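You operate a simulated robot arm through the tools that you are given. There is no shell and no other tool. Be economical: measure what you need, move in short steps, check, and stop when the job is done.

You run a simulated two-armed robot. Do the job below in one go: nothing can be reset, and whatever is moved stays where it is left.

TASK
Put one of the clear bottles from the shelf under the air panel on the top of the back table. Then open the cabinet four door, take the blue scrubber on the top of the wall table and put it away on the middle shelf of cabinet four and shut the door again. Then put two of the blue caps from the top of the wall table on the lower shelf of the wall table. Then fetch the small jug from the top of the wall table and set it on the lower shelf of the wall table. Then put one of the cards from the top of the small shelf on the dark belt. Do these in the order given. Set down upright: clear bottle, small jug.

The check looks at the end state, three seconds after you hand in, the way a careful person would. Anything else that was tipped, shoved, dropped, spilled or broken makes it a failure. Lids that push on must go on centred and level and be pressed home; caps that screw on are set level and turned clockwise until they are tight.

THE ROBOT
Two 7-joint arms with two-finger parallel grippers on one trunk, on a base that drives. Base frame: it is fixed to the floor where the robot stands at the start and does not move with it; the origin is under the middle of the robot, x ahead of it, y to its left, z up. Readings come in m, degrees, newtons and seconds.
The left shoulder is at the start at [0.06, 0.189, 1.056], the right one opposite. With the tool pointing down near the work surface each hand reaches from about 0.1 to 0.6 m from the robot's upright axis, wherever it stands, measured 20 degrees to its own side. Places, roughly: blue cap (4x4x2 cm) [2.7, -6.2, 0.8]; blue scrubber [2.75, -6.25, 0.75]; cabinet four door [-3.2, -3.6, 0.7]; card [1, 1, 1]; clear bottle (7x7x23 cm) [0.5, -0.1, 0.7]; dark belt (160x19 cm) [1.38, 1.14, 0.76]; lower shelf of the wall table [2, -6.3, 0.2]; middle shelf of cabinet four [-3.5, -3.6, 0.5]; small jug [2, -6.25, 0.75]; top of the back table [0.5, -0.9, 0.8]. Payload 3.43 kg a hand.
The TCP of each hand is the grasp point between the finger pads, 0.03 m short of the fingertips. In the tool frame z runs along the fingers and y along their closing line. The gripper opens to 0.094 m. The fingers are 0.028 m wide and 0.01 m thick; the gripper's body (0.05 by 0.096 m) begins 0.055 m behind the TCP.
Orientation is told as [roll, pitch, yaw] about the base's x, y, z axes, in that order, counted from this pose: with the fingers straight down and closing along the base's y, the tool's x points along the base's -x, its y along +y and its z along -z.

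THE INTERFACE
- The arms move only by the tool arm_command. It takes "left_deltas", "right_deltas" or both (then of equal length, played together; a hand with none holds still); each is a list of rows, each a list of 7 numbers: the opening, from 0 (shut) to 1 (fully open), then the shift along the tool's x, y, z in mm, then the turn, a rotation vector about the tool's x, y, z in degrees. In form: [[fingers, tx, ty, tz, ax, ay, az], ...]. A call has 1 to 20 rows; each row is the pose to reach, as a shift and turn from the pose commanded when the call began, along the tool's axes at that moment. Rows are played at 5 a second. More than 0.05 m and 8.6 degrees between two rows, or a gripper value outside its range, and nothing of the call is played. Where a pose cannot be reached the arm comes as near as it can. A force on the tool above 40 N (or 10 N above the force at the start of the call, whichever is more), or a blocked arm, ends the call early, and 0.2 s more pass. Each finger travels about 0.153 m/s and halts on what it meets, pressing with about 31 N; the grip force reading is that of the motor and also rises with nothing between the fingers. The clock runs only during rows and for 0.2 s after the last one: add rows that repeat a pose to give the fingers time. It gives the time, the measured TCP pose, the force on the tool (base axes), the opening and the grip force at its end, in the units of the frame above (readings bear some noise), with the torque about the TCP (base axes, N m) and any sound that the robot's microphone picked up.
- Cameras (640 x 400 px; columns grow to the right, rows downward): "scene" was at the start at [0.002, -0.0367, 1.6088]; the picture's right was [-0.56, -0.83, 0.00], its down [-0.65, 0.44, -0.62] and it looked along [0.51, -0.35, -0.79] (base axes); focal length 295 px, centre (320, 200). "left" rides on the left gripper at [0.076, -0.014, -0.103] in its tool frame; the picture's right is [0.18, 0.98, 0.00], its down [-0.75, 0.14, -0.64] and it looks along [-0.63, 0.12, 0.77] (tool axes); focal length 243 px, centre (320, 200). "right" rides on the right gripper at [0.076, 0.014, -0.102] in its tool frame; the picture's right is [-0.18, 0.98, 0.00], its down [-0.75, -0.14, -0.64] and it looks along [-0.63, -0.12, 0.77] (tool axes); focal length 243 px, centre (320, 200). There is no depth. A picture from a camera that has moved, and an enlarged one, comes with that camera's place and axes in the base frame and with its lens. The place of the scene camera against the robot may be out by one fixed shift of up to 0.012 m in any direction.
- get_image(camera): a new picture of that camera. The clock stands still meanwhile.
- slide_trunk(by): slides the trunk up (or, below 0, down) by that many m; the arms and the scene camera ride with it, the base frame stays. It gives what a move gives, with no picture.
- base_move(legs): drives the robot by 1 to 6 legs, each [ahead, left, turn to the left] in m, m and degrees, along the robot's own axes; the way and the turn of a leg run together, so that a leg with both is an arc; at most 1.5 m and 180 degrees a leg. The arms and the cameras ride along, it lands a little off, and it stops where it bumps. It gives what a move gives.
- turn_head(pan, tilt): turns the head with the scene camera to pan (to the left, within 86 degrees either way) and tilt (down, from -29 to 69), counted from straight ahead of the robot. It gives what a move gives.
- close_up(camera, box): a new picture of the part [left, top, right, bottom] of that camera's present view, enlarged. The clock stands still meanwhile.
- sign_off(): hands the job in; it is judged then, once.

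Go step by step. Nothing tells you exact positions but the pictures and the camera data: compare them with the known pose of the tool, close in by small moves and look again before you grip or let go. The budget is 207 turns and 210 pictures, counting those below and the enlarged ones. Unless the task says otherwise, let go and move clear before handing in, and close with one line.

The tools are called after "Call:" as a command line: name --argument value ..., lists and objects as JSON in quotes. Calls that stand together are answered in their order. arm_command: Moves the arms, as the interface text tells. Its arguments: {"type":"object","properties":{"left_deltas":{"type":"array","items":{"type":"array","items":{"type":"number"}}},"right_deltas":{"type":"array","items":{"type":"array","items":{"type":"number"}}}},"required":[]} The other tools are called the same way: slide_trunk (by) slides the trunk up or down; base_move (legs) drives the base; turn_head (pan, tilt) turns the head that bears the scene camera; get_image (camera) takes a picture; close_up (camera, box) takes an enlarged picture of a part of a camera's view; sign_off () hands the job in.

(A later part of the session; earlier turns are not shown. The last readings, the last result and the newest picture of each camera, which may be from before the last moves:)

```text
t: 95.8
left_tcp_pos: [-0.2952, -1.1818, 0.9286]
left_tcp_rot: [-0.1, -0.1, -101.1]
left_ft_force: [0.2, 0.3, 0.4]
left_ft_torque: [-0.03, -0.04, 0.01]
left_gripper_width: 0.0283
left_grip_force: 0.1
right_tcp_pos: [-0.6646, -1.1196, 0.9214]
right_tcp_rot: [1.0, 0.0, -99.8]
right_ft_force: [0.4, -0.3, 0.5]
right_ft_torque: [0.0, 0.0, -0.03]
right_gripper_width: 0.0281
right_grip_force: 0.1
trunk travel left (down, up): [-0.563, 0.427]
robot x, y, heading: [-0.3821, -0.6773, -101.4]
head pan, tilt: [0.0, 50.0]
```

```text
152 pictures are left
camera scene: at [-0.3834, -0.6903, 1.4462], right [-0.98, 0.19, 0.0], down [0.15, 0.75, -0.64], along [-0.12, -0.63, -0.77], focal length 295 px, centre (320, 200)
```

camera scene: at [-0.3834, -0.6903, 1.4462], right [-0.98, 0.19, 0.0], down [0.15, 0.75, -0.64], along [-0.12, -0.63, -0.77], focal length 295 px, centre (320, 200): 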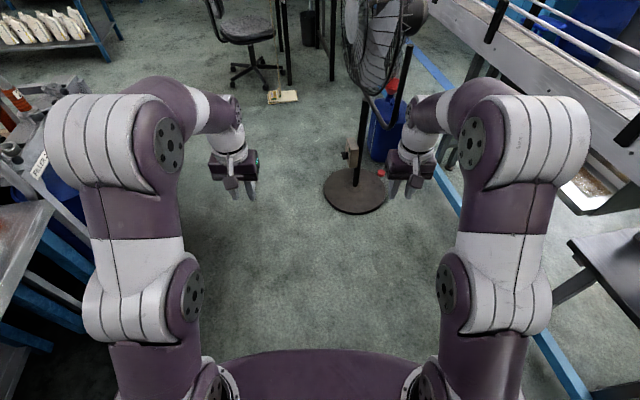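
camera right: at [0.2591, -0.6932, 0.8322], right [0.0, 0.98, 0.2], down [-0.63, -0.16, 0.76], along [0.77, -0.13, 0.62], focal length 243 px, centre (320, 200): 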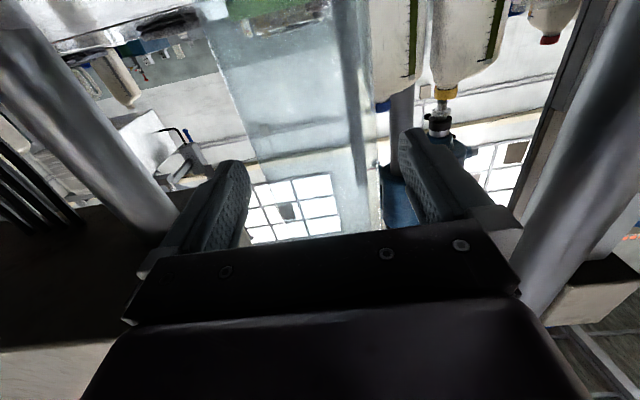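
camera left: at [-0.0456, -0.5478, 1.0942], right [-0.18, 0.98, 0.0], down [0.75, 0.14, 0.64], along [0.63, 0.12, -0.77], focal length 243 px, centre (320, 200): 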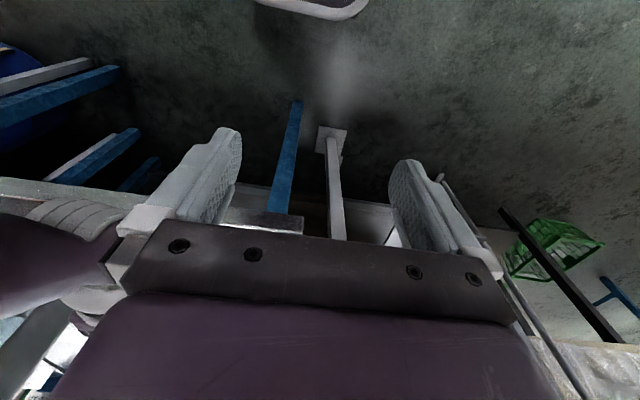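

The arms are narrower now. I'll raise the trunk so elbows and hands clear the fan, then thread between fan and cart in legs.

Call:
slide_trunk --by 0.35

Call:
base_move --legs '[[0, 0, 11.3], [0.45, 0, 0], [0, 0.17, 0]]'

Call:
get_image --camera "scene"

```text
t: 99.2
left_tcp_pos: [-0.2955, -1.1818, 1.2768]
left_tcp_rot: [0.0, 0.0, -101.2]
left_ft_force: [-0.5, -0.1, -0.5]
left_ft_torque: [-0.01, 0.01, 0.0]
left_gripper_width: 0.0281
left_grip_force: 0.0
right_tcp_pos: [-0.6623, -1.1217, 1.2703]
right_tcp_rot: [1.0, 0.0, -99.8]
right_ft_force: [-0.1, 0.5, 0.5]
right_ft_torque: [-0.02, -0.03, 0.0]
right_gripper_width: 0.0284
right_grip_force: 0.0
trunk travel left (down, up): [-0.913, 0.077]
robot x, y, heading: [-0.3823, -0.6797, -101.1]
head pan, tilt: [0.0, 50.0]
```

```text
t: 103.7
left_tcp_pos: [-0.0248, -1.6019, 1.2784]
left_tcp_rot: [0.1, 0.0, -89.3]
left_ft_force: [-0.1, 0.3, 0.1]
left_ft_torque: [-0.01, -0.03, -0.01]
left_gripper_width: 0.028
left_grip_force: 0.0
right_tcp_pos: [-0.3968, -1.617, 1.2693]
right_tcp_rot: [1.2, -0.1, -88.0]
right_ft_force: [0.0, -1.0, 0.6]
right_ft_torque: [-0.02, -0.02, 0.02]
right_gripper_width: 0.0282
right_grip_force: 0.0
trunk travel left (down, up): [-0.913, 0.077]
robot x, y, heading: [-0.2076, -1.1275, -89.2]
head pan, tilt: [0.0, 50.0]
```

```text
151 pictures are left
camera scene: at [-0.2121, -1.1391, 1.7962], right [-1.0, -0.01, 0.0], down [-0.01, 0.77, -0.64], along [0.01, -0.64, -0.77], focal length 295 px, centre (320, 200)
```

scene: 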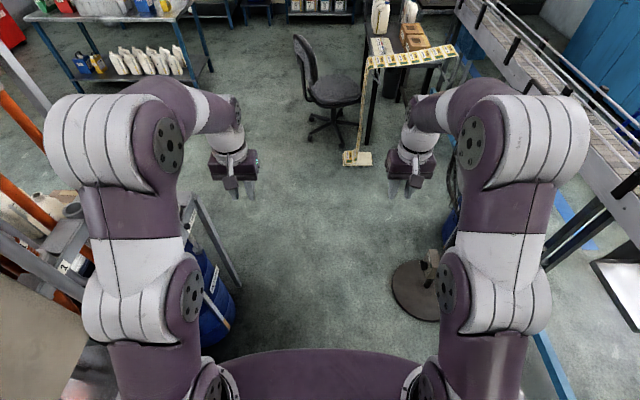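

Call:
base_move --legs '[[0.7, 0, 0], [0.5, 0, 0]]'

Call:
turn_head --pan -30 --tilt 30

Call:
get_image --camera "scene"

Call:
turn_head --pan -80 --tilt 30

Call:
get_image --camera "scene"

```text
t: 110.1
left_tcp_pos: [0.0218, -2.8007, 1.2788]
left_tcp_rot: [0.0, -0.1, -87.9]
left_ft_force: [0.0, 0.0, 0.1]
left_ft_torque: [-0.02, 0.04, -0.03]
left_gripper_width: 0.0281
left_grip_force: 0.1
right_tcp_pos: [-0.3502, -2.8236, 1.2713]
right_tcp_rot: [1.0, -0.1, -86.5]
right_ft_force: [-0.4, 0.4, 1.3]
right_ft_torque: [-0.01, -0.01, 0.0]
right_gripper_width: 0.0279
right_grip_force: 0.1
trunk travel left (down, up): [-0.913, 0.077]
robot x, y, heading: [-0.1733, -2.3282, -87.7]
head pan, tilt: [0.0, 50.0]
```

```text
t: 111.1
left_tcp_pos: [0.0221, -2.8004, 1.2779]
left_tcp_rot: [0.1, -0.1, -87.8]
left_ft_force: [-0.7, -0.1, -0.5]
left_ft_torque: [-0.01, 0.02, 0.0]
left_gripper_width: 0.0283
left_grip_force: 0.1
right_tcp_pos: [-0.3512, -2.8253, 1.2702]
right_tcp_rot: [1.0, 0.0, -86.4]
right_ft_force: [0.0, 0.3, 0.0]
right_ft_torque: [-0.02, 0.0, 0.01]
right_gripper_width: 0.0281
right_grip_force: 0.1
trunk travel left (down, up): [-0.913, 0.077]
robot x, y, heading: [-0.175, -2.3296, -87.9]
head pan, tilt: [-30.0, 30.0]
```

```text
150 pictures are left
camera scene: at [-0.2207, -2.3453, 1.8257], right [-0.88, 0.47, 0.0], down [0.23, 0.44, -0.87], along [-0.4, -0.77, -0.5], focal length 295 px, centre (320, 200)
```

scene: 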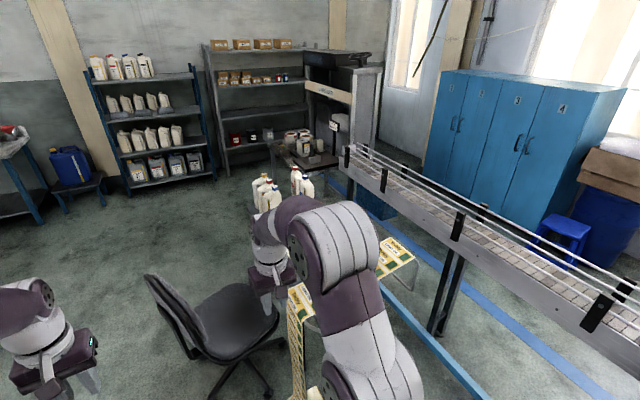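

```text
t: 112.2
left_tcp_pos: [0.0231, -2.801, 1.2785]
left_tcp_rot: [0.0, -0.1, -87.8]
left_ft_force: [0.0, -0.3, -0.3]
left_ft_torque: [0.0, 0.0, -0.02]
left_gripper_width: 0.0285
left_grip_force: 0.0
right_tcp_pos: [-0.35, -2.8251, 1.2703]
right_tcp_rot: [1.1, 0.0, -86.6]
right_ft_force: [0.5, -0.1, 0.5]
right_ft_torque: [0.02, -0.01, -0.01]
right_gripper_width: 0.0281
right_grip_force: 0.0
trunk travel left (down, up): [-0.913, 0.077]
robot x, y, heading: [-0.1708, -2.3324, -87.7]
head pan, tilt: [-80.0, 30.0]
```

```text
149 pictures are left
camera scene: at [-0.2669, -2.2844, 1.8258], right [-0.21, 0.98, 0.0], down [0.49, 0.11, -0.87], along [-0.85, -0.18, -0.5], focal length 295 px, centre (320, 200)
```

scene: 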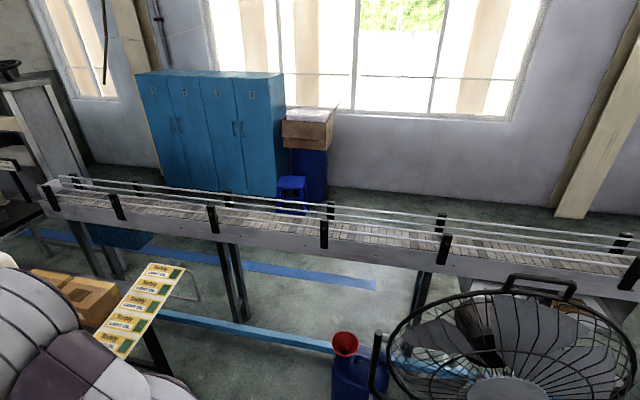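

Cabinet four is the rightmost locker; its handle is on the left and its hinge on the right. A long conveyor separates it from me and its far end runs into the labeller, so I need the other end. I'll go back north and look there.

Call:
base_move --legs '[[-1.2, 0, 0], [0, -0.17, 0], [-0.9, 0, 0]]'

Call:
turn_head --pan -86 --tilt 20

Call:
get_image --camera "scene"

```text
t: 123.8
left_tcp_pos: [-0.2062, -0.6975, 1.2772]
left_tcp_rot: [0.0, 0.0, -90.7]
left_ft_force: [1.1, 1.2, 0.2]
left_ft_torque: [0.01, 0.02, 0.03]
left_gripper_width: 0.028
left_grip_force: 0.0
right_tcp_pos: [-0.5789, -0.7056, 1.2708]
right_tcp_rot: [1.0, -0.1, -89.3]
right_ft_force: [-0.5, -0.4, -0.7]
right_ft_torque: [-0.01, 0.03, 0.0]
right_gripper_width: 0.0284
right_grip_force: 0.0
trunk travel left (down, up): [-0.913, 0.077]
robot x, y, heading: [-0.3817, -0.2175, -90.9]
head pan, tilt: [-80.0, 30.0]
```

```text
t: 124.5
left_tcp_pos: [-0.2044, -0.6972, 1.279]
left_tcp_rot: [0.1, 0.0, -90.6]
left_ft_force: [-0.8, -0.4, -0.9]
left_ft_torque: [-0.03, 0.01, -0.01]
left_gripper_width: 0.028
left_grip_force: 0.0
right_tcp_pos: [-0.5788, -0.7036, 1.2705]
right_tcp_rot: [1.0, 0.0, -89.3]
right_ft_force: [0.0, -0.1, 0.0]
right_ft_torque: [0.01, -0.01, 0.04]
right_gripper_width: 0.0283
right_grip_force: 0.0
trunk travel left (down, up): [-0.913, 0.077]
robot x, y, heading: [-0.3797, -0.2151, -90.4]
head pan, tilt: [-85.9, 20.0]
```

```text
148 pictures are left
camera scene: at [-0.4733, -0.1582, 1.8417], right [-0.06, 1.0, 0.0], down [0.34, 0.02, -0.94], along [-0.94, -0.06, -0.34], focal length 295 px, centre (320, 200)
```

scene: 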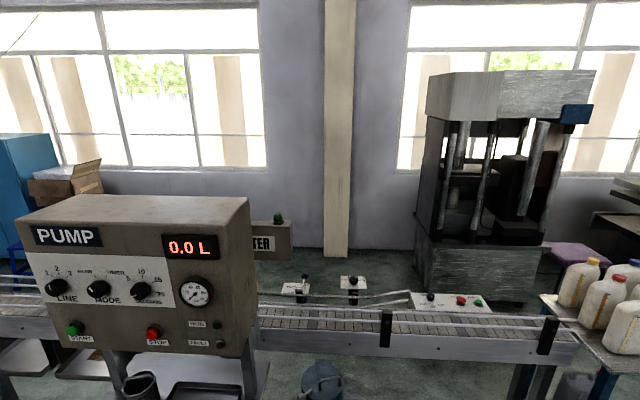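

The conveyor ends near y≈0.9 with a table of jugs next to it. I'll turn around toward +y and look for the passage.

Call:
base_move --legs '[[0, 0, 175]]'

Call:
turn_head --pan 0 --tilt 25

Call:
get_image --camera "scene"

Call:
turn_head --pan 55 --tilt 25

Call:
get_image --camera "scene"

```text
t: 132.1
left_tcp_pos: [-0.5135, 0.2735, 1.2782]
left_tcp_rot: [0.0, -0.1, 84.5]
left_ft_force: [-0.2, -0.9, 0.4]
left_ft_torque: [0.0, 0.02, -0.04]
left_gripper_width: 0.0282
left_grip_force: 0.1
right_tcp_pos: [-0.1418, 0.2493, 1.2718]
right_tcp_rot: [1.0, -0.1, 85.8]
right_ft_force: [0.3, 0.5, -0.9]
right_ft_torque: [0.03, 0.01, 0.01]
right_gripper_width: 0.0284
right_grip_force: 0.1
trunk travel left (down, up): [-0.913, 0.077]
robot x, y, heading: [-0.3822, -0.2183, 84.3]
head pan, tilt: [-85.9, 20.0]
```

```text
t: 133.7
left_tcp_pos: [-0.5135, 0.2739, 1.278]
left_tcp_rot: [0.0, -0.1, 84.4]
left_ft_force: [0.9, 0.1, 0.0]
left_ft_torque: [-0.01, 0.02, 0.02]
left_gripper_width: 0.0282
left_grip_force: 0.1
right_tcp_pos: [-0.141, 0.2472, 1.2714]
right_tcp_rot: [1.0, -0.1, 85.8]
right_ft_force: [0.1, 0.5, 0.1]
right_ft_torque: [0.01, 0.01, 0.0]
right_gripper_width: 0.0284
right_grip_force: 0.0
trunk travel left (down, up): [-0.913, 0.077]
robot x, y, heading: [-0.3816, -0.2184, 84.6]
head pan, tilt: [0.0, 25.0]
```

```text
147 pictures are left
camera scene: at [-0.3779, -0.1805, 1.8337], right [1.0, -0.1, 0.0], down [-0.04, -0.42, -0.91], along [0.09, 0.9, -0.42], focal length 295 px, centre (320, 200)
```

scene: 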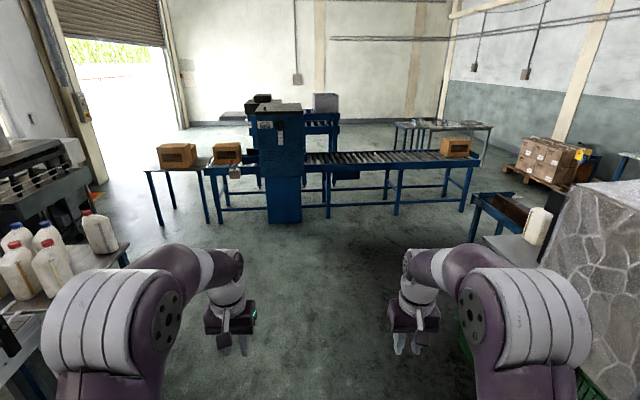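

```text
t: 134.9
left_tcp_pos: [-0.5143, 0.2743, 1.2781]
left_tcp_rot: [0.1, 0.0, 84.4]
left_ft_force: [-0.3, 1.1, -1.2]
left_ft_torque: [-0.01, 0.02, 0.01]
left_gripper_width: 0.0283
left_grip_force: 0.1
right_tcp_pos: [-0.1406, 0.2475, 1.2713]
right_tcp_rot: [1.0, -0.2, 85.7]
right_ft_force: [0.6, 0.7, 0.0]
right_ft_torque: [-0.01, -0.05, 0.0]
right_gripper_width: 0.0282
right_grip_force: 0.1
trunk travel left (down, up): [-0.913, 0.077]
robot x, y, heading: [-0.3733, -0.2214, 84.6]
head pan, tilt: [55.0, 25.0]
```

```text
146 pictures are left
camera scene: at [-0.4568, -0.2123, 1.8337], right [0.65, 0.76, 0.0], down [0.32, -0.28, -0.91], along [-0.69, 0.59, -0.42], focal length 295 px, centre (320, 200)
```

scene: 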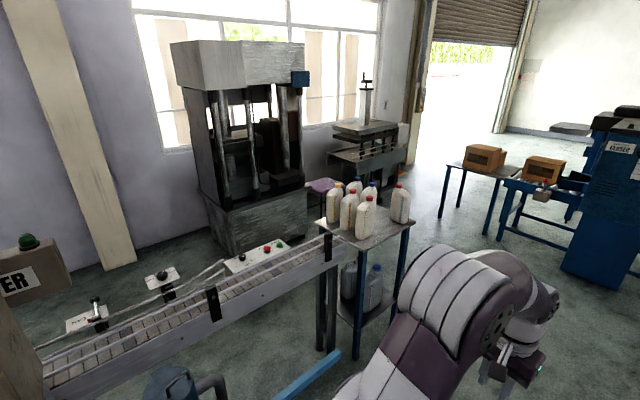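

There's a passage: around the jug table at y>1.5, then down the aisle at x≈-2.4 between conveyor and wall machines. Driving there in stages.

Call:
base_move --legs '[[1.1, 0, 0], [1.1, 0, 0], [0, 0, 95.5]]'

Call:
turn_head --pan 0 --tilt 35

Call:
get_image --camera "scene"

```text
t: 149.8
left_tcp_pos: [-0.6337, 1.7556, 1.2778]
left_tcp_rot: [0.0, 0.0, -177.9]
left_ft_force: [-0.1, 0.4, -0.4]
left_ft_torque: [0.0, 0.02, -0.01]
left_gripper_width: 0.0285
left_grip_force: 0.0
right_tcp_pos: [-0.6584, 2.1285, 1.2708]
right_tcp_rot: [1.0, -0.1, -176.4]
right_ft_force: [0.1, -0.4, -0.2]
right_ft_torque: [-0.04, 0.02, 0.01]
right_gripper_width: 0.028
right_grip_force: 0.1
trunk travel left (down, up): [-0.913, 0.077]
robot x, y, heading: [-0.1639, 1.9549, -177.7]
head pan, tilt: [55.0, 25.0]
```

```text
t: 151.1
left_tcp_pos: [-0.6348, 1.7558, 1.2796]
left_tcp_rot: [-0.1, -0.1, -177.8]
left_ft_force: [-0.7, 0.0, 0.5]
left_ft_torque: [0.03, 0.0, 0.03]
left_gripper_width: 0.0285
left_grip_force: 0.2
right_tcp_pos: [-0.658, 2.1291, 1.2715]
right_tcp_rot: [1.0, -0.1, -176.5]
right_ft_force: [0.6, -0.3, -0.7]
right_ft_torque: [-0.01, 0.0, 0.01]
right_gripper_width: 0.028
right_grip_force: 0.1
trunk travel left (down, up): [-0.913, 0.077]
robot x, y, heading: [-0.1591, 1.9532, -177.4]
head pan, tilt: [0.0, 35.0]
```

```text
145 pictures are left
camera scene: at [-0.1923, 1.9595, 1.818], right [-0.04, 1.0, 0.0], down [0.57, 0.02, -0.82], along [-0.82, -0.03, -0.57], focal length 295 px, centre (320, 200)
```

scene: 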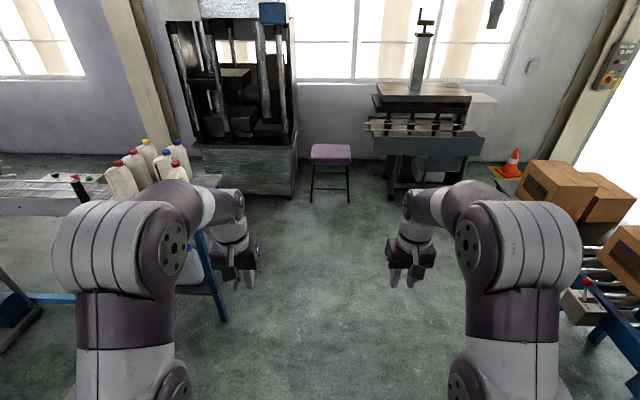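

Call:
base_move --legs '[[1.1, -0.05, 0], [1.0, -0.05, 0], [0, 0, 87.5]]'

Call:
turn_head --pan 0 --tilt 30

Call:
get_image --camera "scene"

```text
t: 165.3
left_tcp_pos: [-2.1018, 1.4929, 1.2778]
left_tcp_rot: [0.1, 0.0, -90.7]
left_ft_force: [0.0, -0.2, 0.4]
left_ft_torque: [-0.01, -0.04, -0.02]
left_gripper_width: 0.0281
left_grip_force: 0.0
right_tcp_pos: [-2.4744, 1.4868, 1.2702]
right_tcp_rot: [1.1, -0.1, -89.4]
right_ft_force: [-0.3, 0.6, -0.1]
right_ft_torque: [0.04, -0.04, 0.04]
right_gripper_width: 0.028
right_grip_force: 0.1
trunk travel left (down, up): [-0.913, 0.077]
robot x, y, heading: [-2.2819, 1.9733, -90.6]
head pan, tilt: [0.0, 35.0]
```

```text
t: 166.0
left_tcp_pos: [-2.1007, 1.4933, 1.2792]
left_tcp_rot: [0.0, 0.0, -90.8]
left_ft_force: [0.5, 0.1, 0.0]
left_ft_torque: [0.02, 0.01, -0.01]
left_gripper_width: 0.0284
left_grip_force: 0.1
right_tcp_pos: [-2.475, 1.4874, 1.2709]
right_tcp_rot: [1.0, -0.1, -89.2]
right_ft_force: [-0.6, 0.0, 0.1]
right_ft_torque: [0.03, -0.01, -0.03]
right_gripper_width: 0.0282
right_grip_force: 0.1
trunk travel left (down, up): [-0.913, 0.077]
robot x, y, heading: [-2.2808, 1.972, -90.9]
head pan, tilt: [0.0, 30.0]
```

```text
144 pictures are left
camera scene: at [-2.2774, 1.9477, 1.8257], right [-1.0, 0.01, 0.0], down [0.01, 0.5, -0.87], along [-0.01, -0.87, -0.5], focal length 295 px, centre (320, 200)
```

scene: 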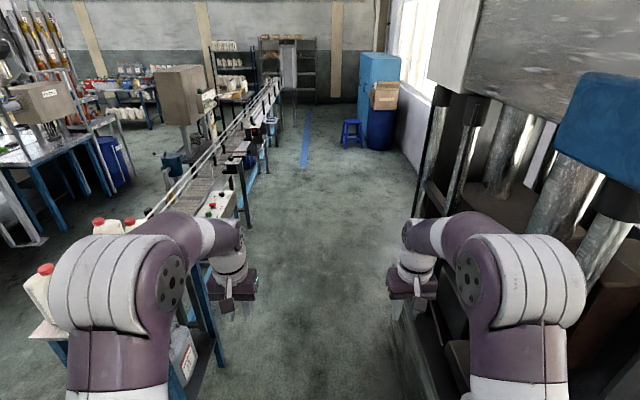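

Aisle is clear. Shift slightly left of the capper, then drive down it.

Call:
base_move --legs '[[0, 0.14, 0], [1.4, 0, 0.5], [1.4, 0, 0], [1.3, 0, 0]]'

Call:
turn_head --pan -35 --tilt 35

Call:
get_image --camera "scene"

```text
t: 186.4
left_tcp_pos: [-1.8597, -2.5604, 1.2782]
left_tcp_rot: [0.1, -0.1, -89.6]
left_ft_force: [-0.3, 0.5, -0.2]
left_ft_torque: [0.0, -0.03, 0.0]
left_gripper_width: 0.028
left_grip_force: 0.1
right_tcp_pos: [-2.233, -2.5763, 1.2714]
right_tcp_rot: [1.0, -0.2, -88.1]
right_ft_force: [-0.1, -0.8, 0.0]
right_ft_torque: [0.0, -0.03, 0.01]
right_gripper_width: 0.0281
right_grip_force: 0.1
trunk travel left (down, up): [-0.913, 0.077]
robot x, y, heading: [-2.0458, -2.0851, -89.6]
head pan, tilt: [0.0, 30.0]
```

```text
t: 187.4
left_tcp_pos: [-1.8598, -2.5619, 1.278]
left_tcp_rot: [0.1, -0.1, -89.5]
left_ft_force: [-0.9, 0.2, 1.2]
left_ft_torque: [0.0, -0.04, 0.0]
left_gripper_width: 0.0283
left_grip_force: 0.1
right_tcp_pos: [-2.2333, -2.5743, 1.2704]
right_tcp_rot: [1.0, -0.1, -88.1]
right_ft_force: [0.5, 0.3, 0.6]
right_ft_torque: [-0.01, -0.02, 0.01]
right_gripper_width: 0.0282
right_grip_force: 0.1
trunk travel left (down, up): [-0.913, 0.077]
robot x, y, heading: [-2.0424, -2.0846, -89.4]
head pan, tilt: [-35.0, 35.0]
```

```text
143 pictures are left
camera scene: at [-2.0952, -2.0929, 1.818], right [-0.83, 0.56, 0.0], down [0.32, 0.47, -0.82], along [-0.46, -0.68, -0.57], focal length 295 px, centre (320, 200)
```

scene: 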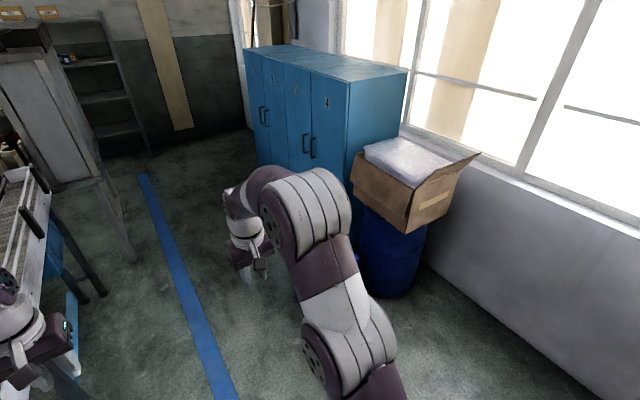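

I'm near the conveyor side, so I'll move on diagonally to the right to stand before the cabinets and look at the handle and the far end.

Call:
base_move --legs '[[1.2, -0.2, 0], [0.4, -0.05, 0]]'

Call:
turn_head --pan 30 --tilt 30

Call:
get_image --camera "scene"

Call:
turn_head --pan -75 --tilt 40

Call:
get_image --camera "scene"

```text
t: 195.8
left_tcp_pos: [-2.1255, -4.1783, 1.2797]
left_tcp_rot: [0.0, -0.1, -90.5]
left_ft_force: [0.0, 0.3, 0.4]
left_ft_torque: [-0.01, 0.02, -0.01]
left_gripper_width: 0.0282
left_grip_force: 0.1
right_tcp_pos: [-2.4986, -4.1849, 1.2706]
right_tcp_rot: [1.0, -0.1, -89.1]
right_ft_force: [-0.1, 0.7, -0.7]
right_ft_torque: [0.01, 0.0, -0.01]
right_gripper_width: 0.0282
right_grip_force: 0.1
trunk travel left (down, up): [-0.913, 0.077]
robot x, y, heading: [-2.3038, -3.7038, -90.5]
head pan, tilt: [-35.0, 35.0]
```

```text
t: 197.1
left_tcp_pos: [-2.1242, -4.1795, 1.2772]
left_tcp_rot: [0.0, 0.0, -90.5]
left_ft_force: [0.2, 0.4, -0.1]
left_ft_torque: [0.0, -0.02, 0.01]
left_gripper_width: 0.0279
left_grip_force: 0.0
right_tcp_pos: [-2.4992, -4.1865, 1.2704]
right_tcp_rot: [0.9, -0.1, -89.1]
right_ft_force: [-0.2, 1.4, 0.7]
right_ft_torque: [0.0, 0.0, 0.03]
right_gripper_width: 0.0283
right_grip_force: 0.0
trunk travel left (down, up): [-0.913, 0.077]
robot x, y, heading: [-2.3017, -3.6961, -90.5]
head pan, tilt: [30.0, 30.0]
```

```text
142 pictures are left
camera scene: at [-2.2576, -3.7139, 1.8257], right [-0.87, -0.49, 0.0], down [-0.25, 0.44, -0.87], along [0.43, -0.75, -0.5], focal length 295 px, centre (320, 200)
```

scene: 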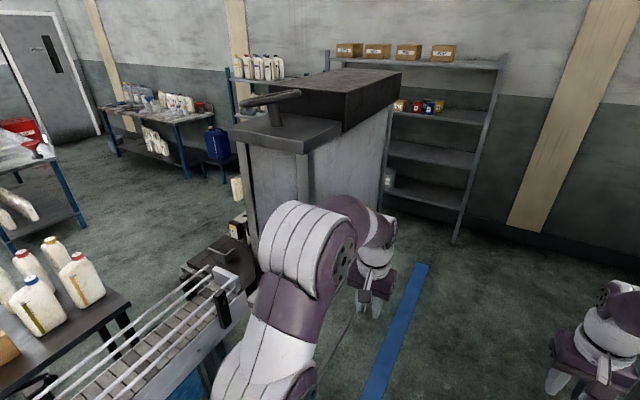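

```text
t: 198.9
left_tcp_pos: [-2.1256, -4.1787, 1.2782]
left_tcp_rot: [0.0, -0.2, -90.5]
left_ft_force: [-0.9, 0.6, -0.7]
left_ft_torque: [0.0, 0.0, -0.01]
left_gripper_width: 0.0281
left_grip_force: 0.1
right_tcp_pos: [-2.4994, -4.1867, 1.2714]
right_tcp_rot: [1.1, -0.1, -89.2]
right_ft_force: [0.4, -0.7, -0.3]
right_ft_torque: [-0.01, 0.03, 0.0]
right_gripper_width: 0.0283
right_grip_force: 0.1
trunk travel left (down, up): [-0.913, 0.077]
robot x, y, heading: [-2.3041, -3.6989, -90.4]
head pan, tilt: [-75.0, 40.0]
```

```text
141 pictures are left
camera scene: at [-2.3844, -3.6562, 1.8104], right [-0.25, 0.97, 0.0], down [0.62, 0.16, -0.77], along [-0.74, -0.19, -0.64], focal length 295 px, centre (320, 200)
```

scene: 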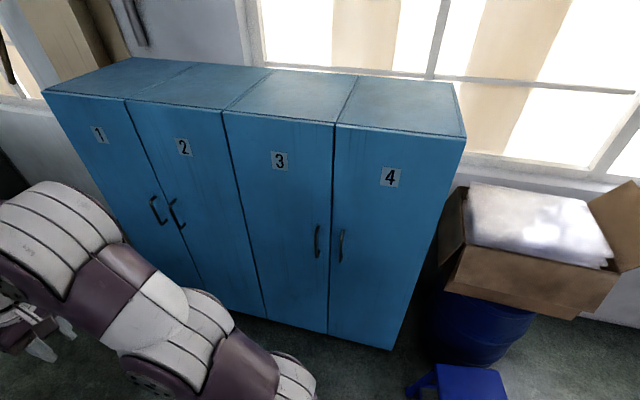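

Handle of door 4 is at about (-3.17,-3.77), spanning z 0.82–0.99, and the hinge is at y≈-3.45. I'll turn to face the cabinet and line up the right hand with the handle.

Call:
base_move --legs '[[0, 0, -89.5], [0, 0.25, 0]]'

Call:
slide_trunk --by -0.35

Call:
turn_head --pan -15 --tilt 40

Call:
get_image --camera "scene"

```text
t: 204.6
left_tcp_pos: [-2.7876, -4.1239, 1.2785]
left_tcp_rot: [0.0, -0.1, 178.8]
left_ft_force: [0.2, -0.4, -0.1]
left_ft_torque: [0.0, 0.0, 0.0]
left_gripper_width: 0.0281
left_grip_force: 0.1
right_tcp_pos: [-2.7895, -3.7491, 1.2711]
right_tcp_rot: [1.1, -0.1, -179.8]
right_ft_force: [-0.2, -0.4, 0.3]
right_ft_torque: [-0.06, -0.01, 0.01]
right_gripper_width: 0.0283
right_grip_force: 0.2
trunk travel left (down, up): [-0.913, 0.077]
robot x, y, heading: [-2.306, -3.9564, 179.0]
head pan, tilt: [-75.0, 40.0]
```

```text
t: 208.1
left_tcp_pos: [-2.7859, -4.1241, 0.93]
left_tcp_rot: [0.0, -0.1, 178.8]
left_ft_force: [-0.1, 0.1, -0.2]
left_ft_torque: [0.01, 0.01, -0.02]
left_gripper_width: 0.0283
left_grip_force: 0.1
right_tcp_pos: [-2.7897, -3.7507, 0.9205]
right_tcp_rot: [1.0, -0.1, -179.8]
right_ft_force: [0.4, 0.9, -0.7]
right_ft_torque: [-0.03, 0.02, -0.01]
right_gripper_width: 0.0285
right_grip_force: 0.0
trunk travel left (down, up): [-0.563, 0.427]
robot x, y, heading: [-2.3037, -3.9544, 178.8]
head pan, tilt: [-75.0, 40.0]
```

```text
t: 209.3
left_tcp_pos: [-2.7873, -4.1252, 0.9284]
left_tcp_rot: [0.0, -0.2, 178.7]
left_ft_force: [-0.2, -0.4, -0.6]
left_ft_torque: [-0.01, -0.03, -0.01]
left_gripper_width: 0.0283
left_grip_force: 0.1
right_tcp_pos: [-2.7901, -3.7515, 0.9206]
right_tcp_rot: [1.0, -0.1, -179.8]
right_ft_force: [0.3, -0.3, 0.7]
right_ft_torque: [-0.01, 0.0, -0.01]
right_gripper_width: 0.0283
right_grip_force: 0.1
trunk travel left (down, up): [-0.563, 0.427]
robot x, y, heading: [-2.3038, -3.9557, 178.9]
head pan, tilt: [-15.0, 40.0]
```

```text
140 pictures are left
camera scene: at [-2.3286, -3.9256, 1.4604], right [0.28, 0.96, 0.0], down [0.62, -0.18, -0.77], along [-0.74, 0.21, -0.64], focal length 295 px, centre (320, 200)
```

scene: 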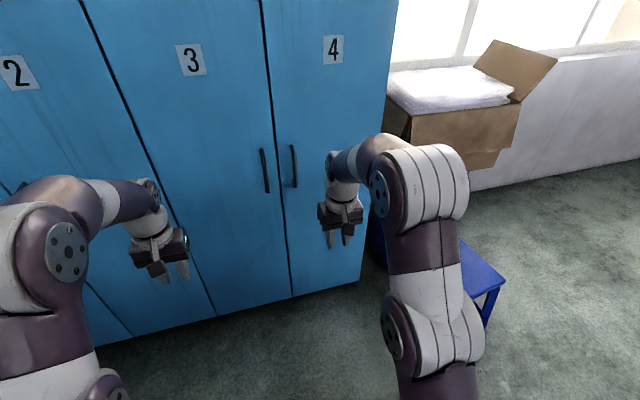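

Handle confirmed near (-3.165,-3.78,0.90). I'll pitch the right hand to point forward.

Call:
arm_command --right_deltas '[[0.5, 0, 0, 0, 0, -8, 0], [0.6, 0, 0, 0, 0, -16, 0], [0.6, 0, 0, 0, 0, -24, 0], [0.6, 0, 0, 0, 0, -32, 0], [0.6, 0, 0, 0, 0, -40, 0], [0.6, 0, 0, 0, 0, -48, 0], [0.6, 0, 0, 0, 0, -56, 0], [0.6, 0, 0, 0, 0, -64, 0], [0.6, 0, 0, 0, 0, -72, 0], [0.6, 0, 0, 0, 0, -80, 0], [0.6, 0, 0, 0, 0, -87, 0], [0.6, 0, 0, 0, 0, -87, 0]]'

Call:
get_image --camera "scene"

Call:
get_image --camera "right"

```text
t: 211.9
left_tcp_pos: [-2.7871, -4.1252, 0.9285]
left_tcp_rot: [0.0, -0.1, 178.8]
left_ft_force: [0.0, -0.3, -0.3]
left_ft_torque: [0.01, 0.0, 0.01]
left_gripper_width: 0.0285
left_grip_force: 0.1
right_tcp_pos: [-2.8495, -3.7026, 0.9385]
right_tcp_rot: [19.3, -87.0, 161.1]
right_ft_force: [0.1, 0.6, 0.1]
right_ft_torque: [0.03, 0.01, -0.02]
right_gripper_width: 0.0563
right_grip_force: 0.0
right hand out of reach, approached as far as the arm can: row 6, 7, 8, 9, 10, 11, 12
trunk travel left (down, up): [-0.563, 0.427]
robot x, y, heading: [-2.3034, -3.9527, 178.8]
head pan, tilt: [-15.0, 40.0]
```

```text
139 pictures are left
camera scene: at [-2.3283, -3.9259, 1.4604], right [0.28, 0.96, 0.0], down [0.62, -0.18, -0.77], along [-0.74, 0.21, -0.64], focal length 295 px, centre (320, 200)
```

scene: 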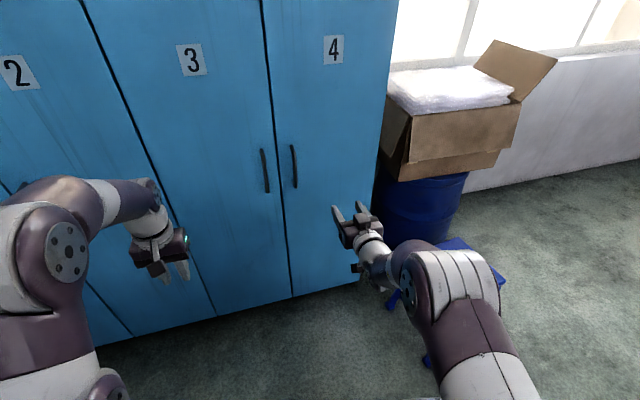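

```text
138 pictures are left
camera right: at [-2.7427, -3.7176, 0.868], right [0.0, -0.98, 0.2], down [0.6, 0.16, 0.78], along [-0.8, 0.12, 0.59], focal length 243 px, centre (320, 200)
```

right: 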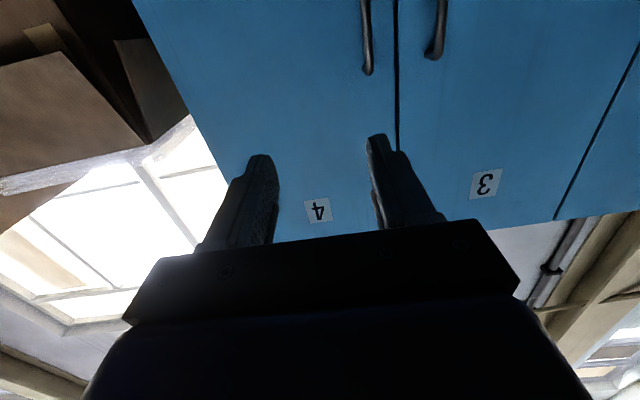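

Call:
slide_trunk --by -0.05

Call:
base_move --legs '[[0.2, 0.08, 0]]'

Call:
get_image --camera "right"

Call:
get_image --camera "scene"

```text
t: 212.9
left_tcp_pos: [-2.7874, -4.1263, 0.8784]
left_tcp_rot: [0.0, -0.1, 178.7]
left_ft_force: [0.3, 0.2, 0.4]
left_ft_torque: [-0.03, -0.03, 0.03]
left_gripper_width: 0.028
left_grip_force: 0.1
right_tcp_pos: [-2.8496, -3.7023, 0.8882]
right_tcp_rot: [19.3, -86.9, 161.2]
right_ft_force: [-0.1, 0.5, 0.5]
right_ft_torque: [0.0, -0.02, 0.02]
right_gripper_width: 0.0561
right_grip_force: 0.1
trunk travel left (down, up): [-0.513, 0.477]
robot x, y, heading: [-2.307, -3.9522, 178.9]
head pan, tilt: [-15.0, 40.0]
```

```text
t: 214.6
left_tcp_pos: [-2.9901, -4.2042, 0.8769]
left_tcp_rot: [0.0, 0.0, 178.9]
left_ft_force: [0.0, -0.8, -0.3]
left_ft_torque: [0.02, -0.04, 0.01]
left_gripper_width: 0.0282
left_grip_force: 0.0
right_tcp_pos: [-3.0559, -3.7809, 0.8879]
right_tcp_rot: [18.6, -86.8, 162.1]
right_ft_force: [-0.9, -0.6, 0.4]
right_ft_torque: [0.02, 0.0, -0.01]
right_gripper_width: 0.0564
right_grip_force: 0.0
trunk travel left (down, up): [-0.513, 0.477]
robot x, y, heading: [-2.5065, -4.0288, 179.0]
head pan, tilt: [-15.0, 40.0]
```

```text
137 pictures are left
camera right: at [-2.9473, -3.7964, 0.8176], right [0.0, -0.98, 0.2], down [0.6, 0.16, 0.78], along [-0.8, 0.12, 0.59], focal length 243 px, centre (320, 200)
```

right: 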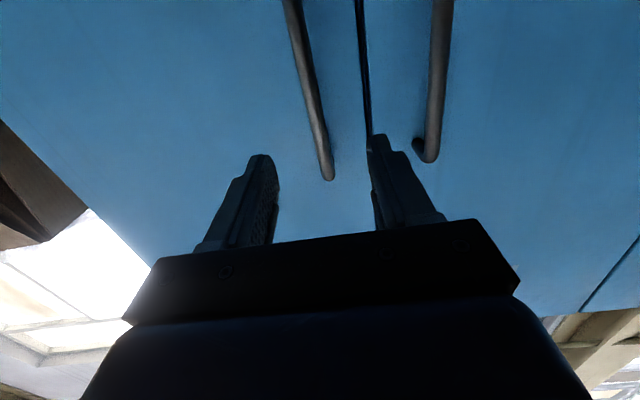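

```text
136 pictures are left
camera scene: at [-2.5334, -4.0038, 1.4104], right [0.28, 0.96, 0.0], down [0.62, -0.18, -0.77], along [-0.74, 0.21, -0.64], focal length 295 px, centre (320, 200)
```

scene: 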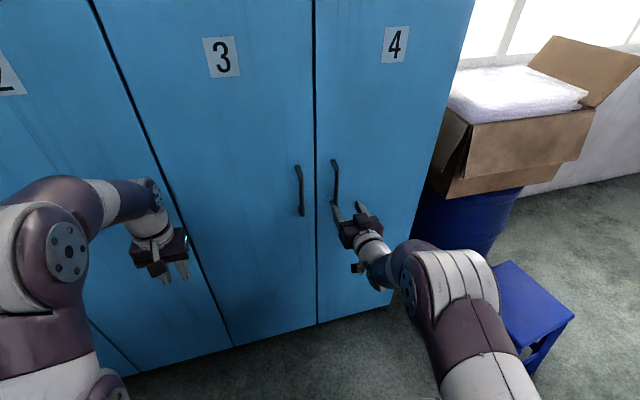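

Handle line at y=-3.777, z 0.80–0.95; hand aligned at y=-3.781, z=0.888. Moving forward 8 cm to straddle it.

Call:
base_move --legs '[[0.085, 0.0, 0]]'

Call:
get_image --camera "right"

Call:
close_up --camera "scene" --box '[280, 120, 480, 320]'

```text
t: 215.6
left_tcp_pos: [-3.0755, -4.2008, 0.8781]
left_tcp_rot: [0.1, 0.0, 178.9]
left_ft_force: [-0.3, -0.2, -0.6]
left_ft_torque: [0.01, -0.02, 0.0]
left_gripper_width: 0.0282
left_grip_force: 0.0
right_tcp_pos: [-3.1404, -3.7795, 0.8858]
right_tcp_rot: [18.8, -86.7, 161.8]
right_ft_force: [-1.4, 0.8, -0.7]
right_ft_torque: [0.02, -0.03, 0.01]
right_gripper_width: 0.0566
right_grip_force: 0.1
trunk travel left (down, up): [-0.513, 0.477]
robot x, y, heading: [-2.5917, -4.0307, 178.8]
head pan, tilt: [-15.0, 40.0]
```

```text
135 pictures are left
camera right: at [-3.0317, -3.7945, 0.8174], right [0.0, -0.98, 0.2], down [0.6, 0.16, 0.78], along [-0.8, 0.12, 0.59], focal length 243 px, centre (320, 200)
```

right: 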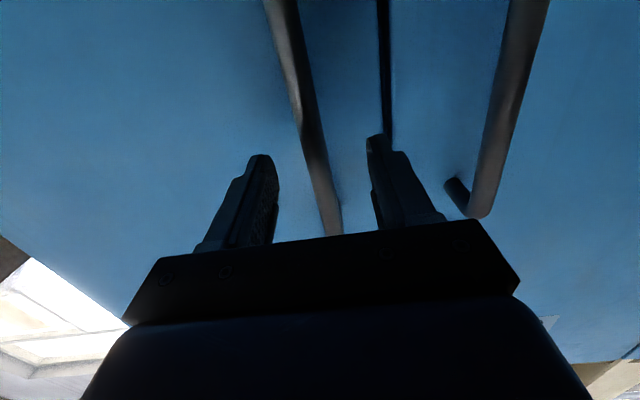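

```text
2.00 times, centred on (380, 220) of scene
camera zoom: at [-2.618, -4.0018, 1.4104], right [0.28, 0.96, 0.0], down [0.62, -0.18, -0.77], along [-0.74, 0.21, -0.64], focal length 590 px, centre (200, 160)
```

zoom: 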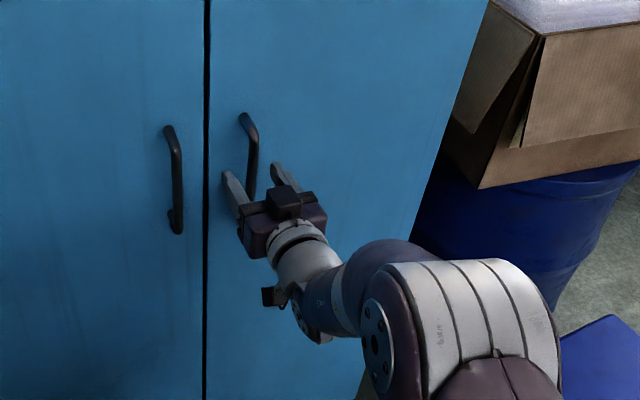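

Call:
base_move --legs '[[0.014, 0.0, 0]]'

Call:
arm_command --right_deltas '[[0.4, 0, 0, 0, 0, 0, 0], [0.2, 0, 0, 0, 0, 0, 0], [0, 0, 0, 0, 0, 0, 0], [0, 0, 0, 0, 0, 0, 0], [0, 0, 0, 0, 0, 0, 0]]'

```text
t: 216.4
left_tcp_pos: [-3.0881, -4.2015, 0.8784]
left_tcp_rot: [0.0, -0.1, 178.9]
left_ft_force: [0.5, 0.0, -0.4]
left_ft_torque: [-0.04, -0.04, 0.0]
left_gripper_width: 0.0283
left_grip_force: 0.0
right_tcp_pos: [-3.1527, -3.7785, 0.8875]
right_tcp_rot: [19.1, -86.8, 161.6]
right_ft_force: [-1.6, 0.2, 0.7]
right_ft_torque: [-0.04, -0.01, -0.01]
right_gripper_width: 0.0566
right_grip_force: 0.0
trunk travel left (down, up): [-0.513, 0.477]
robot x, y, heading: [-2.6066, -4.028, 178.9]
head pan, tilt: [-15.0, 40.0]
```

```text
t: 217.6
left_tcp_pos: [-3.0878, -4.2005, 0.8783]
left_tcp_rot: [0.0, 0.0, 178.9]
left_ft_force: [-0.2, 0.0, 0.2]
left_ft_torque: [-0.01, 0.0, 0.01]
left_gripper_width: 0.0284
left_grip_force: 0.1
right_tcp_pos: [-3.153, -3.7783, 0.8882]
right_tcp_rot: [19.2, -86.7, 161.3]
right_ft_force: [-0.6, 5.1, -0.1]
right_ft_torque: [1.32, -0.18, -0.08]
right_gripper_width: 0.0141
right_grip_force: 45.1
trunk travel left (down, up): [-0.513, 0.477]
robot x, y, heading: [-2.6099, -4.0263, 178.5]
head pan, tilt: [-15.0, 40.0]
```

Handle gripped. I'll pull it along its arc by backing the base in small legs.

Call:
base_move --legs '[[-0.045, -0.008, 0], [-0.045, -0.013, 0]]'

Call:
get_image --camera "scene"

```text
t: 219.1
left_tcp_pos: [-3.0028, -4.1824, 0.8778]
left_tcp_rot: [0.1, 0.0, 178.8]
left_ft_force: [-1.0, 0.0, 1.1]
left_ft_torque: [0.0, 0.0, 0.01]
left_gripper_width: 0.0281
left_grip_force: 0.1
right_tcp_pos: [-3.0652, -3.7556, 0.8871]
right_tcp_rot: [20.2, -86.7, 159.8]
right_ft_force: [-2.7, 9.6, -3.9]
right_ft_torque: [1.2, -0.05, -0.33]
right_gripper_width: 0.0142
right_grip_force: 44.9
trunk travel left (down, up): [-0.513, 0.477]
robot x, y, heading: [-2.5206, -4.0112, 178.8]
head pan, tilt: [-15.0, 40.0]
stopped in leg 2: the force on the tool passed its limit at 40 N (the readings are from after the stop); the commanded pose is now the measured one
```

```text
133 pictures are left
camera scene: at [-2.5444, -3.9812, 1.4102], right [0.28, 0.96, 0.0], down [0.62, -0.18, -0.77], along [-0.74, 0.21, -0.64], focal length 295 px, centre (320, 200)
```

scene: 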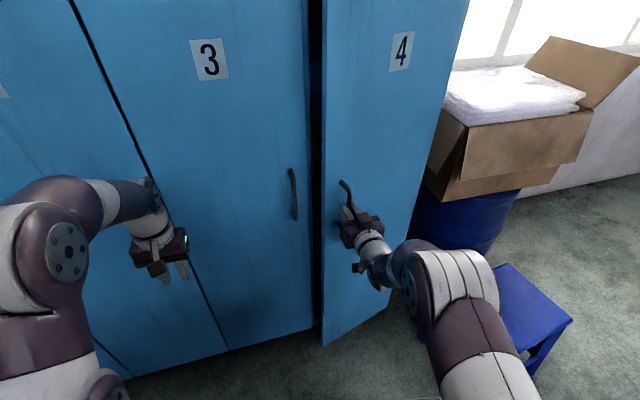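

Call:
base_move --legs '[[-0.026, -0.012, 0], [-0.026, -0.013, 0], [-0.023, -0.017, 0], [-0.023, -0.017, 0]]'

Call:
get_image --camera "scene"

```text
t: 221.3
left_tcp_pos: [-2.9087, -4.1259, 0.878]
left_tcp_rot: [0.2, 0.1, 178.8]
left_ft_force: [0.1, 0.9, 0.6]
left_ft_torque: [-0.04, -0.01, 0.02]
left_gripper_width: 0.0279
left_grip_force: 0.0
right_tcp_pos: [-2.973, -3.6983, 0.8881]
right_tcp_rot: [20.7, -86.7, 159.2]
right_ft_force: [-6.5, 9.9, -10.2]
right_ft_torque: [1.19, -0.17, -0.37]
right_gripper_width: 0.0139
right_grip_force: 44.4
trunk travel left (down, up): [-0.513, 0.477]
robot x, y, heading: [-2.4282, -3.9567, 179.1]
head pan, tilt: [-15.0, 40.0]
stopped in leg 4: the force on the tool passed its limit at 42 N (the readings are from after the stop); the commanded pose is now the measured one
```

```text
132 pictures are left
camera scene: at [-2.451, -3.9245, 1.4103], right [0.28, 0.96, 0.0], down [0.62, -0.18, -0.77], along [-0.74, 0.21, -0.64], focal length 295 px, centre (320, 200)
```

scene: 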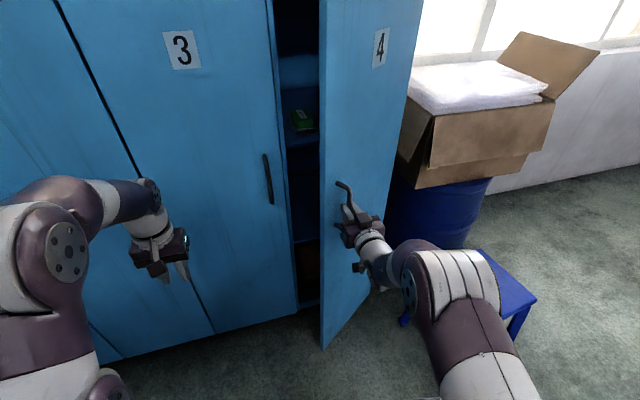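

Door is about 33° open. Continuing the arc in small legs.

Call:
base_move --legs '[[-0.025, -0.022, 0], [-0.024, -0.026, 0], [-0.022, -0.032, 0], [-0.02, -0.034, 0]]'

Call:
get_image --camera "scene"

```text
t: 222.7
left_tcp_pos: [-2.8639, -4.084, 0.8775]
left_tcp_rot: [0.3, 0.2, 178.8]
left_ft_force: [0.2, 0.6, -0.4]
left_ft_torque: [-0.01, 0.03, -0.02]
left_gripper_width: 0.0283
left_grip_force: 0.1
right_tcp_pos: [-2.9297, -3.6553, 0.8893]
right_tcp_rot: [20.1, -86.6, 159.6]
right_ft_force: [-12.1, 12.0, -9.5]
right_ft_torque: [1.2, -0.32, -0.32]
right_gripper_width: 0.0143
right_grip_force: 44.4
trunk travel left (down, up): [-0.513, 0.477]
robot x, y, heading: [-2.3813, -3.9127, 178.9]
head pan, tilt: [-15.0, 40.0]
stopped in leg 2: the force on the tool passed its limit at 43 N (the readings are from after the stop); the commanded pose is now the measured one
```

```text
131 pictures are left
camera scene: at [-2.4079, -3.8819, 1.4103], right [0.28, 0.96, 0.0], down [0.62, -0.18, -0.76], along [-0.73, 0.21, -0.64], focal length 295 px, centre (320, 200)
```

scene: 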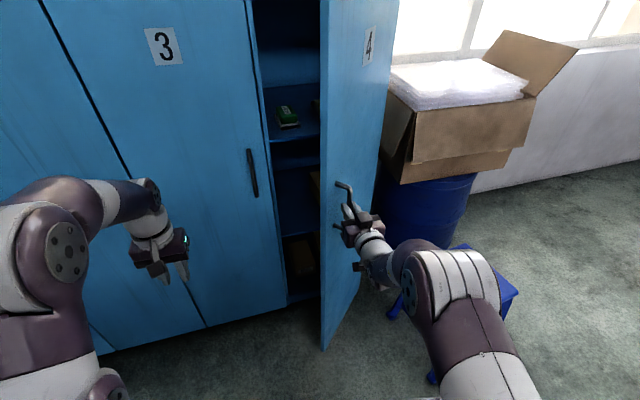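

About 45° open. I'll release the handle, back off, then push the door from its inner side.

Call:
arm_command --right_deltas '[[0.2, 0, 0, 0, 0, 0, 0], [0.4, 0, 0, 0, 0, 0, 0], [0.5, 0, 0, 0, 0, 0, 0], [0.5, 0, 0, 0, 0, 0, 0]]'

Call:
base_move --legs '[[-0.13, 0, 0]]'

Call:
get_image --camera "scene"

```text
t: 223.7
left_tcp_pos: [-2.8635, -4.0861, 0.8783]
left_tcp_rot: [0.0, 0.1, 178.9]
left_ft_force: [0.6, -0.3, 0.6]
left_ft_torque: [-0.03, -0.01, -0.01]
left_gripper_width: 0.0283
left_grip_force: 0.0
right_tcp_pos: [-2.9299, -3.6587, 0.8899]
right_tcp_rot: [18.9, -87.1, 161.2]
right_ft_force: [-1.0, -0.2, -0.2]
right_ft_torque: [0.01, -0.02, 0.0]
right_gripper_width: 0.0467
right_grip_force: 0.0
trunk travel left (down, up): [-0.513, 0.477]
robot x, y, heading: [-2.385, -3.914, 179.1]
head pan, tilt: [-15.0, 40.0]
```

```text
t: 225.0
left_tcp_pos: [-2.7318, -4.0897, 0.8781]
left_tcp_rot: [0.0, 0.0, 179.0]
left_ft_force: [0.8, 0.1, -0.8]
left_ft_torque: [0.0, -0.02, 0.02]
left_gripper_width: 0.0283
left_grip_force: 0.0
right_tcp_pos: [-2.7992, -3.6618, 0.8923]
right_tcp_rot: [19.4, -87.2, 160.5]
right_ft_force: [0.8, 0.1, -0.7]
right_ft_torque: [0.01, -0.05, -0.01]
right_gripper_width: 0.0468
right_grip_force: 0.0
trunk travel left (down, up): [-0.513, 0.477]
robot x, y, heading: [-2.2541, -3.9171, 179.3]
head pan, tilt: [-15.0, 40.0]
```

```text
130 pictures are left
camera scene: at [-2.2743, -3.8889, 1.4104], right [0.28, 0.96, 0.0], down [0.62, -0.18, -0.77], along [-0.74, 0.21, -0.64], focal length 295 px, centre (320, 200)
```

scene: 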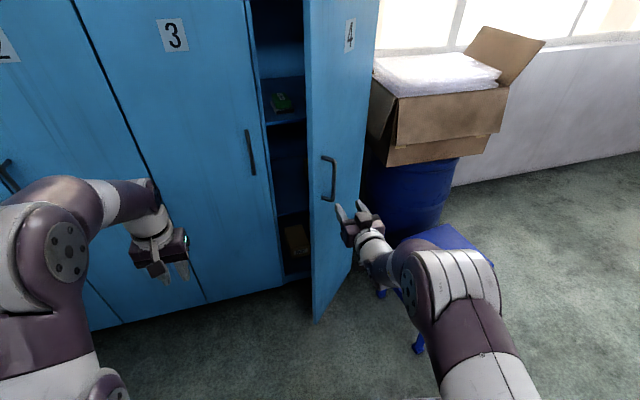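

Call:
base_move --legs '[[0, 0.21, 0]]'

Call:
arm_command --right_deltas '[[0.2, 0, 0, 0, 0, 0, 0], [0, 0, 0, 0, 0, 0, 0], [0, 0, 0, 0, 0, 0, 0]]'

Call:
base_move --legs '[[0.21, 0, 0]]'

Call:
get_image --camera "scene"

```text
t: 226.6
left_tcp_pos: [-2.7388, -4.2949, 0.8773]
left_tcp_rot: [0.1, 0.0, 178.7]
left_ft_force: [0.5, 0.0, 0.2]
left_ft_torque: [0.03, -0.03, 0.01]
left_gripper_width: 0.0281
left_grip_force: 0.1
right_tcp_pos: [-2.8029, -3.8662, 0.8908]
right_tcp_rot: [17.7, -87.0, 161.9]
right_ft_force: [0.5, -0.8, 0.3]
right_ft_torque: [0.0, -0.01, -0.06]
right_gripper_width: 0.0469
right_grip_force: 0.0
trunk travel left (down, up): [-0.513, 0.477]
robot x, y, heading: [-2.2577, -4.1235, 178.6]
head pan, tilt: [-15.0, 40.0]
```

```text
t: 227.4
left_tcp_pos: [-2.7381, -4.2937, 0.8774]
left_tcp_rot: [0.0, 0.1, 178.7]
left_ft_force: [-0.1, 0.3, 0.1]
left_ft_torque: [0.04, 0.02, 0.02]
left_gripper_width: 0.0283
left_grip_force: 0.0
right_tcp_pos: [-2.8016, -3.8667, 0.8905]
right_tcp_rot: [19.0, -87.1, 160.8]
right_ft_force: [0.6, -0.2, 0.4]
right_ft_torque: [0.0, 0.0, 0.0]
right_gripper_width: 0.0
right_grip_force: 31.2
trunk travel left (down, up): [-0.513, 0.477]
robot x, y, heading: [-2.2582, -4.1261, 178.9]
head pan, tilt: [-15.0, 40.0]
```

```text
t: 229.1
left_tcp_pos: [-2.9534, -4.2898, 0.8771]
left_tcp_rot: [0.0, 0.1, 178.7]
left_ft_force: [0.1, -0.3, 0.1]
left_ft_torque: [-0.02, -0.05, 0.02]
left_gripper_width: 0.0282
left_grip_force: 0.0
right_tcp_pos: [-3.0195, -3.8619, 0.8909]
right_tcp_rot: [18.7, -87.2, 161.2]
right_ft_force: [0.3, -0.2, -0.8]
right_ft_torque: [0.02, 0.02, -0.03]
right_gripper_width: 0.0001
right_grip_force: 31.4
trunk travel left (down, up): [-0.513, 0.477]
robot x, y, heading: [-2.4719, -4.118, 178.6]
head pan, tilt: [-15.0, 40.0]
```

```text
129 pictures are left
camera scene: at [-2.4965, -4.0906, 1.4104], right [0.28, 0.96, 0.0], down [0.62, -0.18, -0.77], along [-0.73, 0.21, -0.64], focal length 295 px, centre (320, 200)
```

scene: 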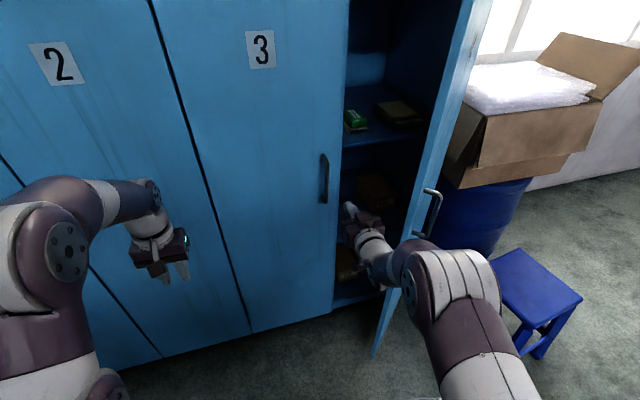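

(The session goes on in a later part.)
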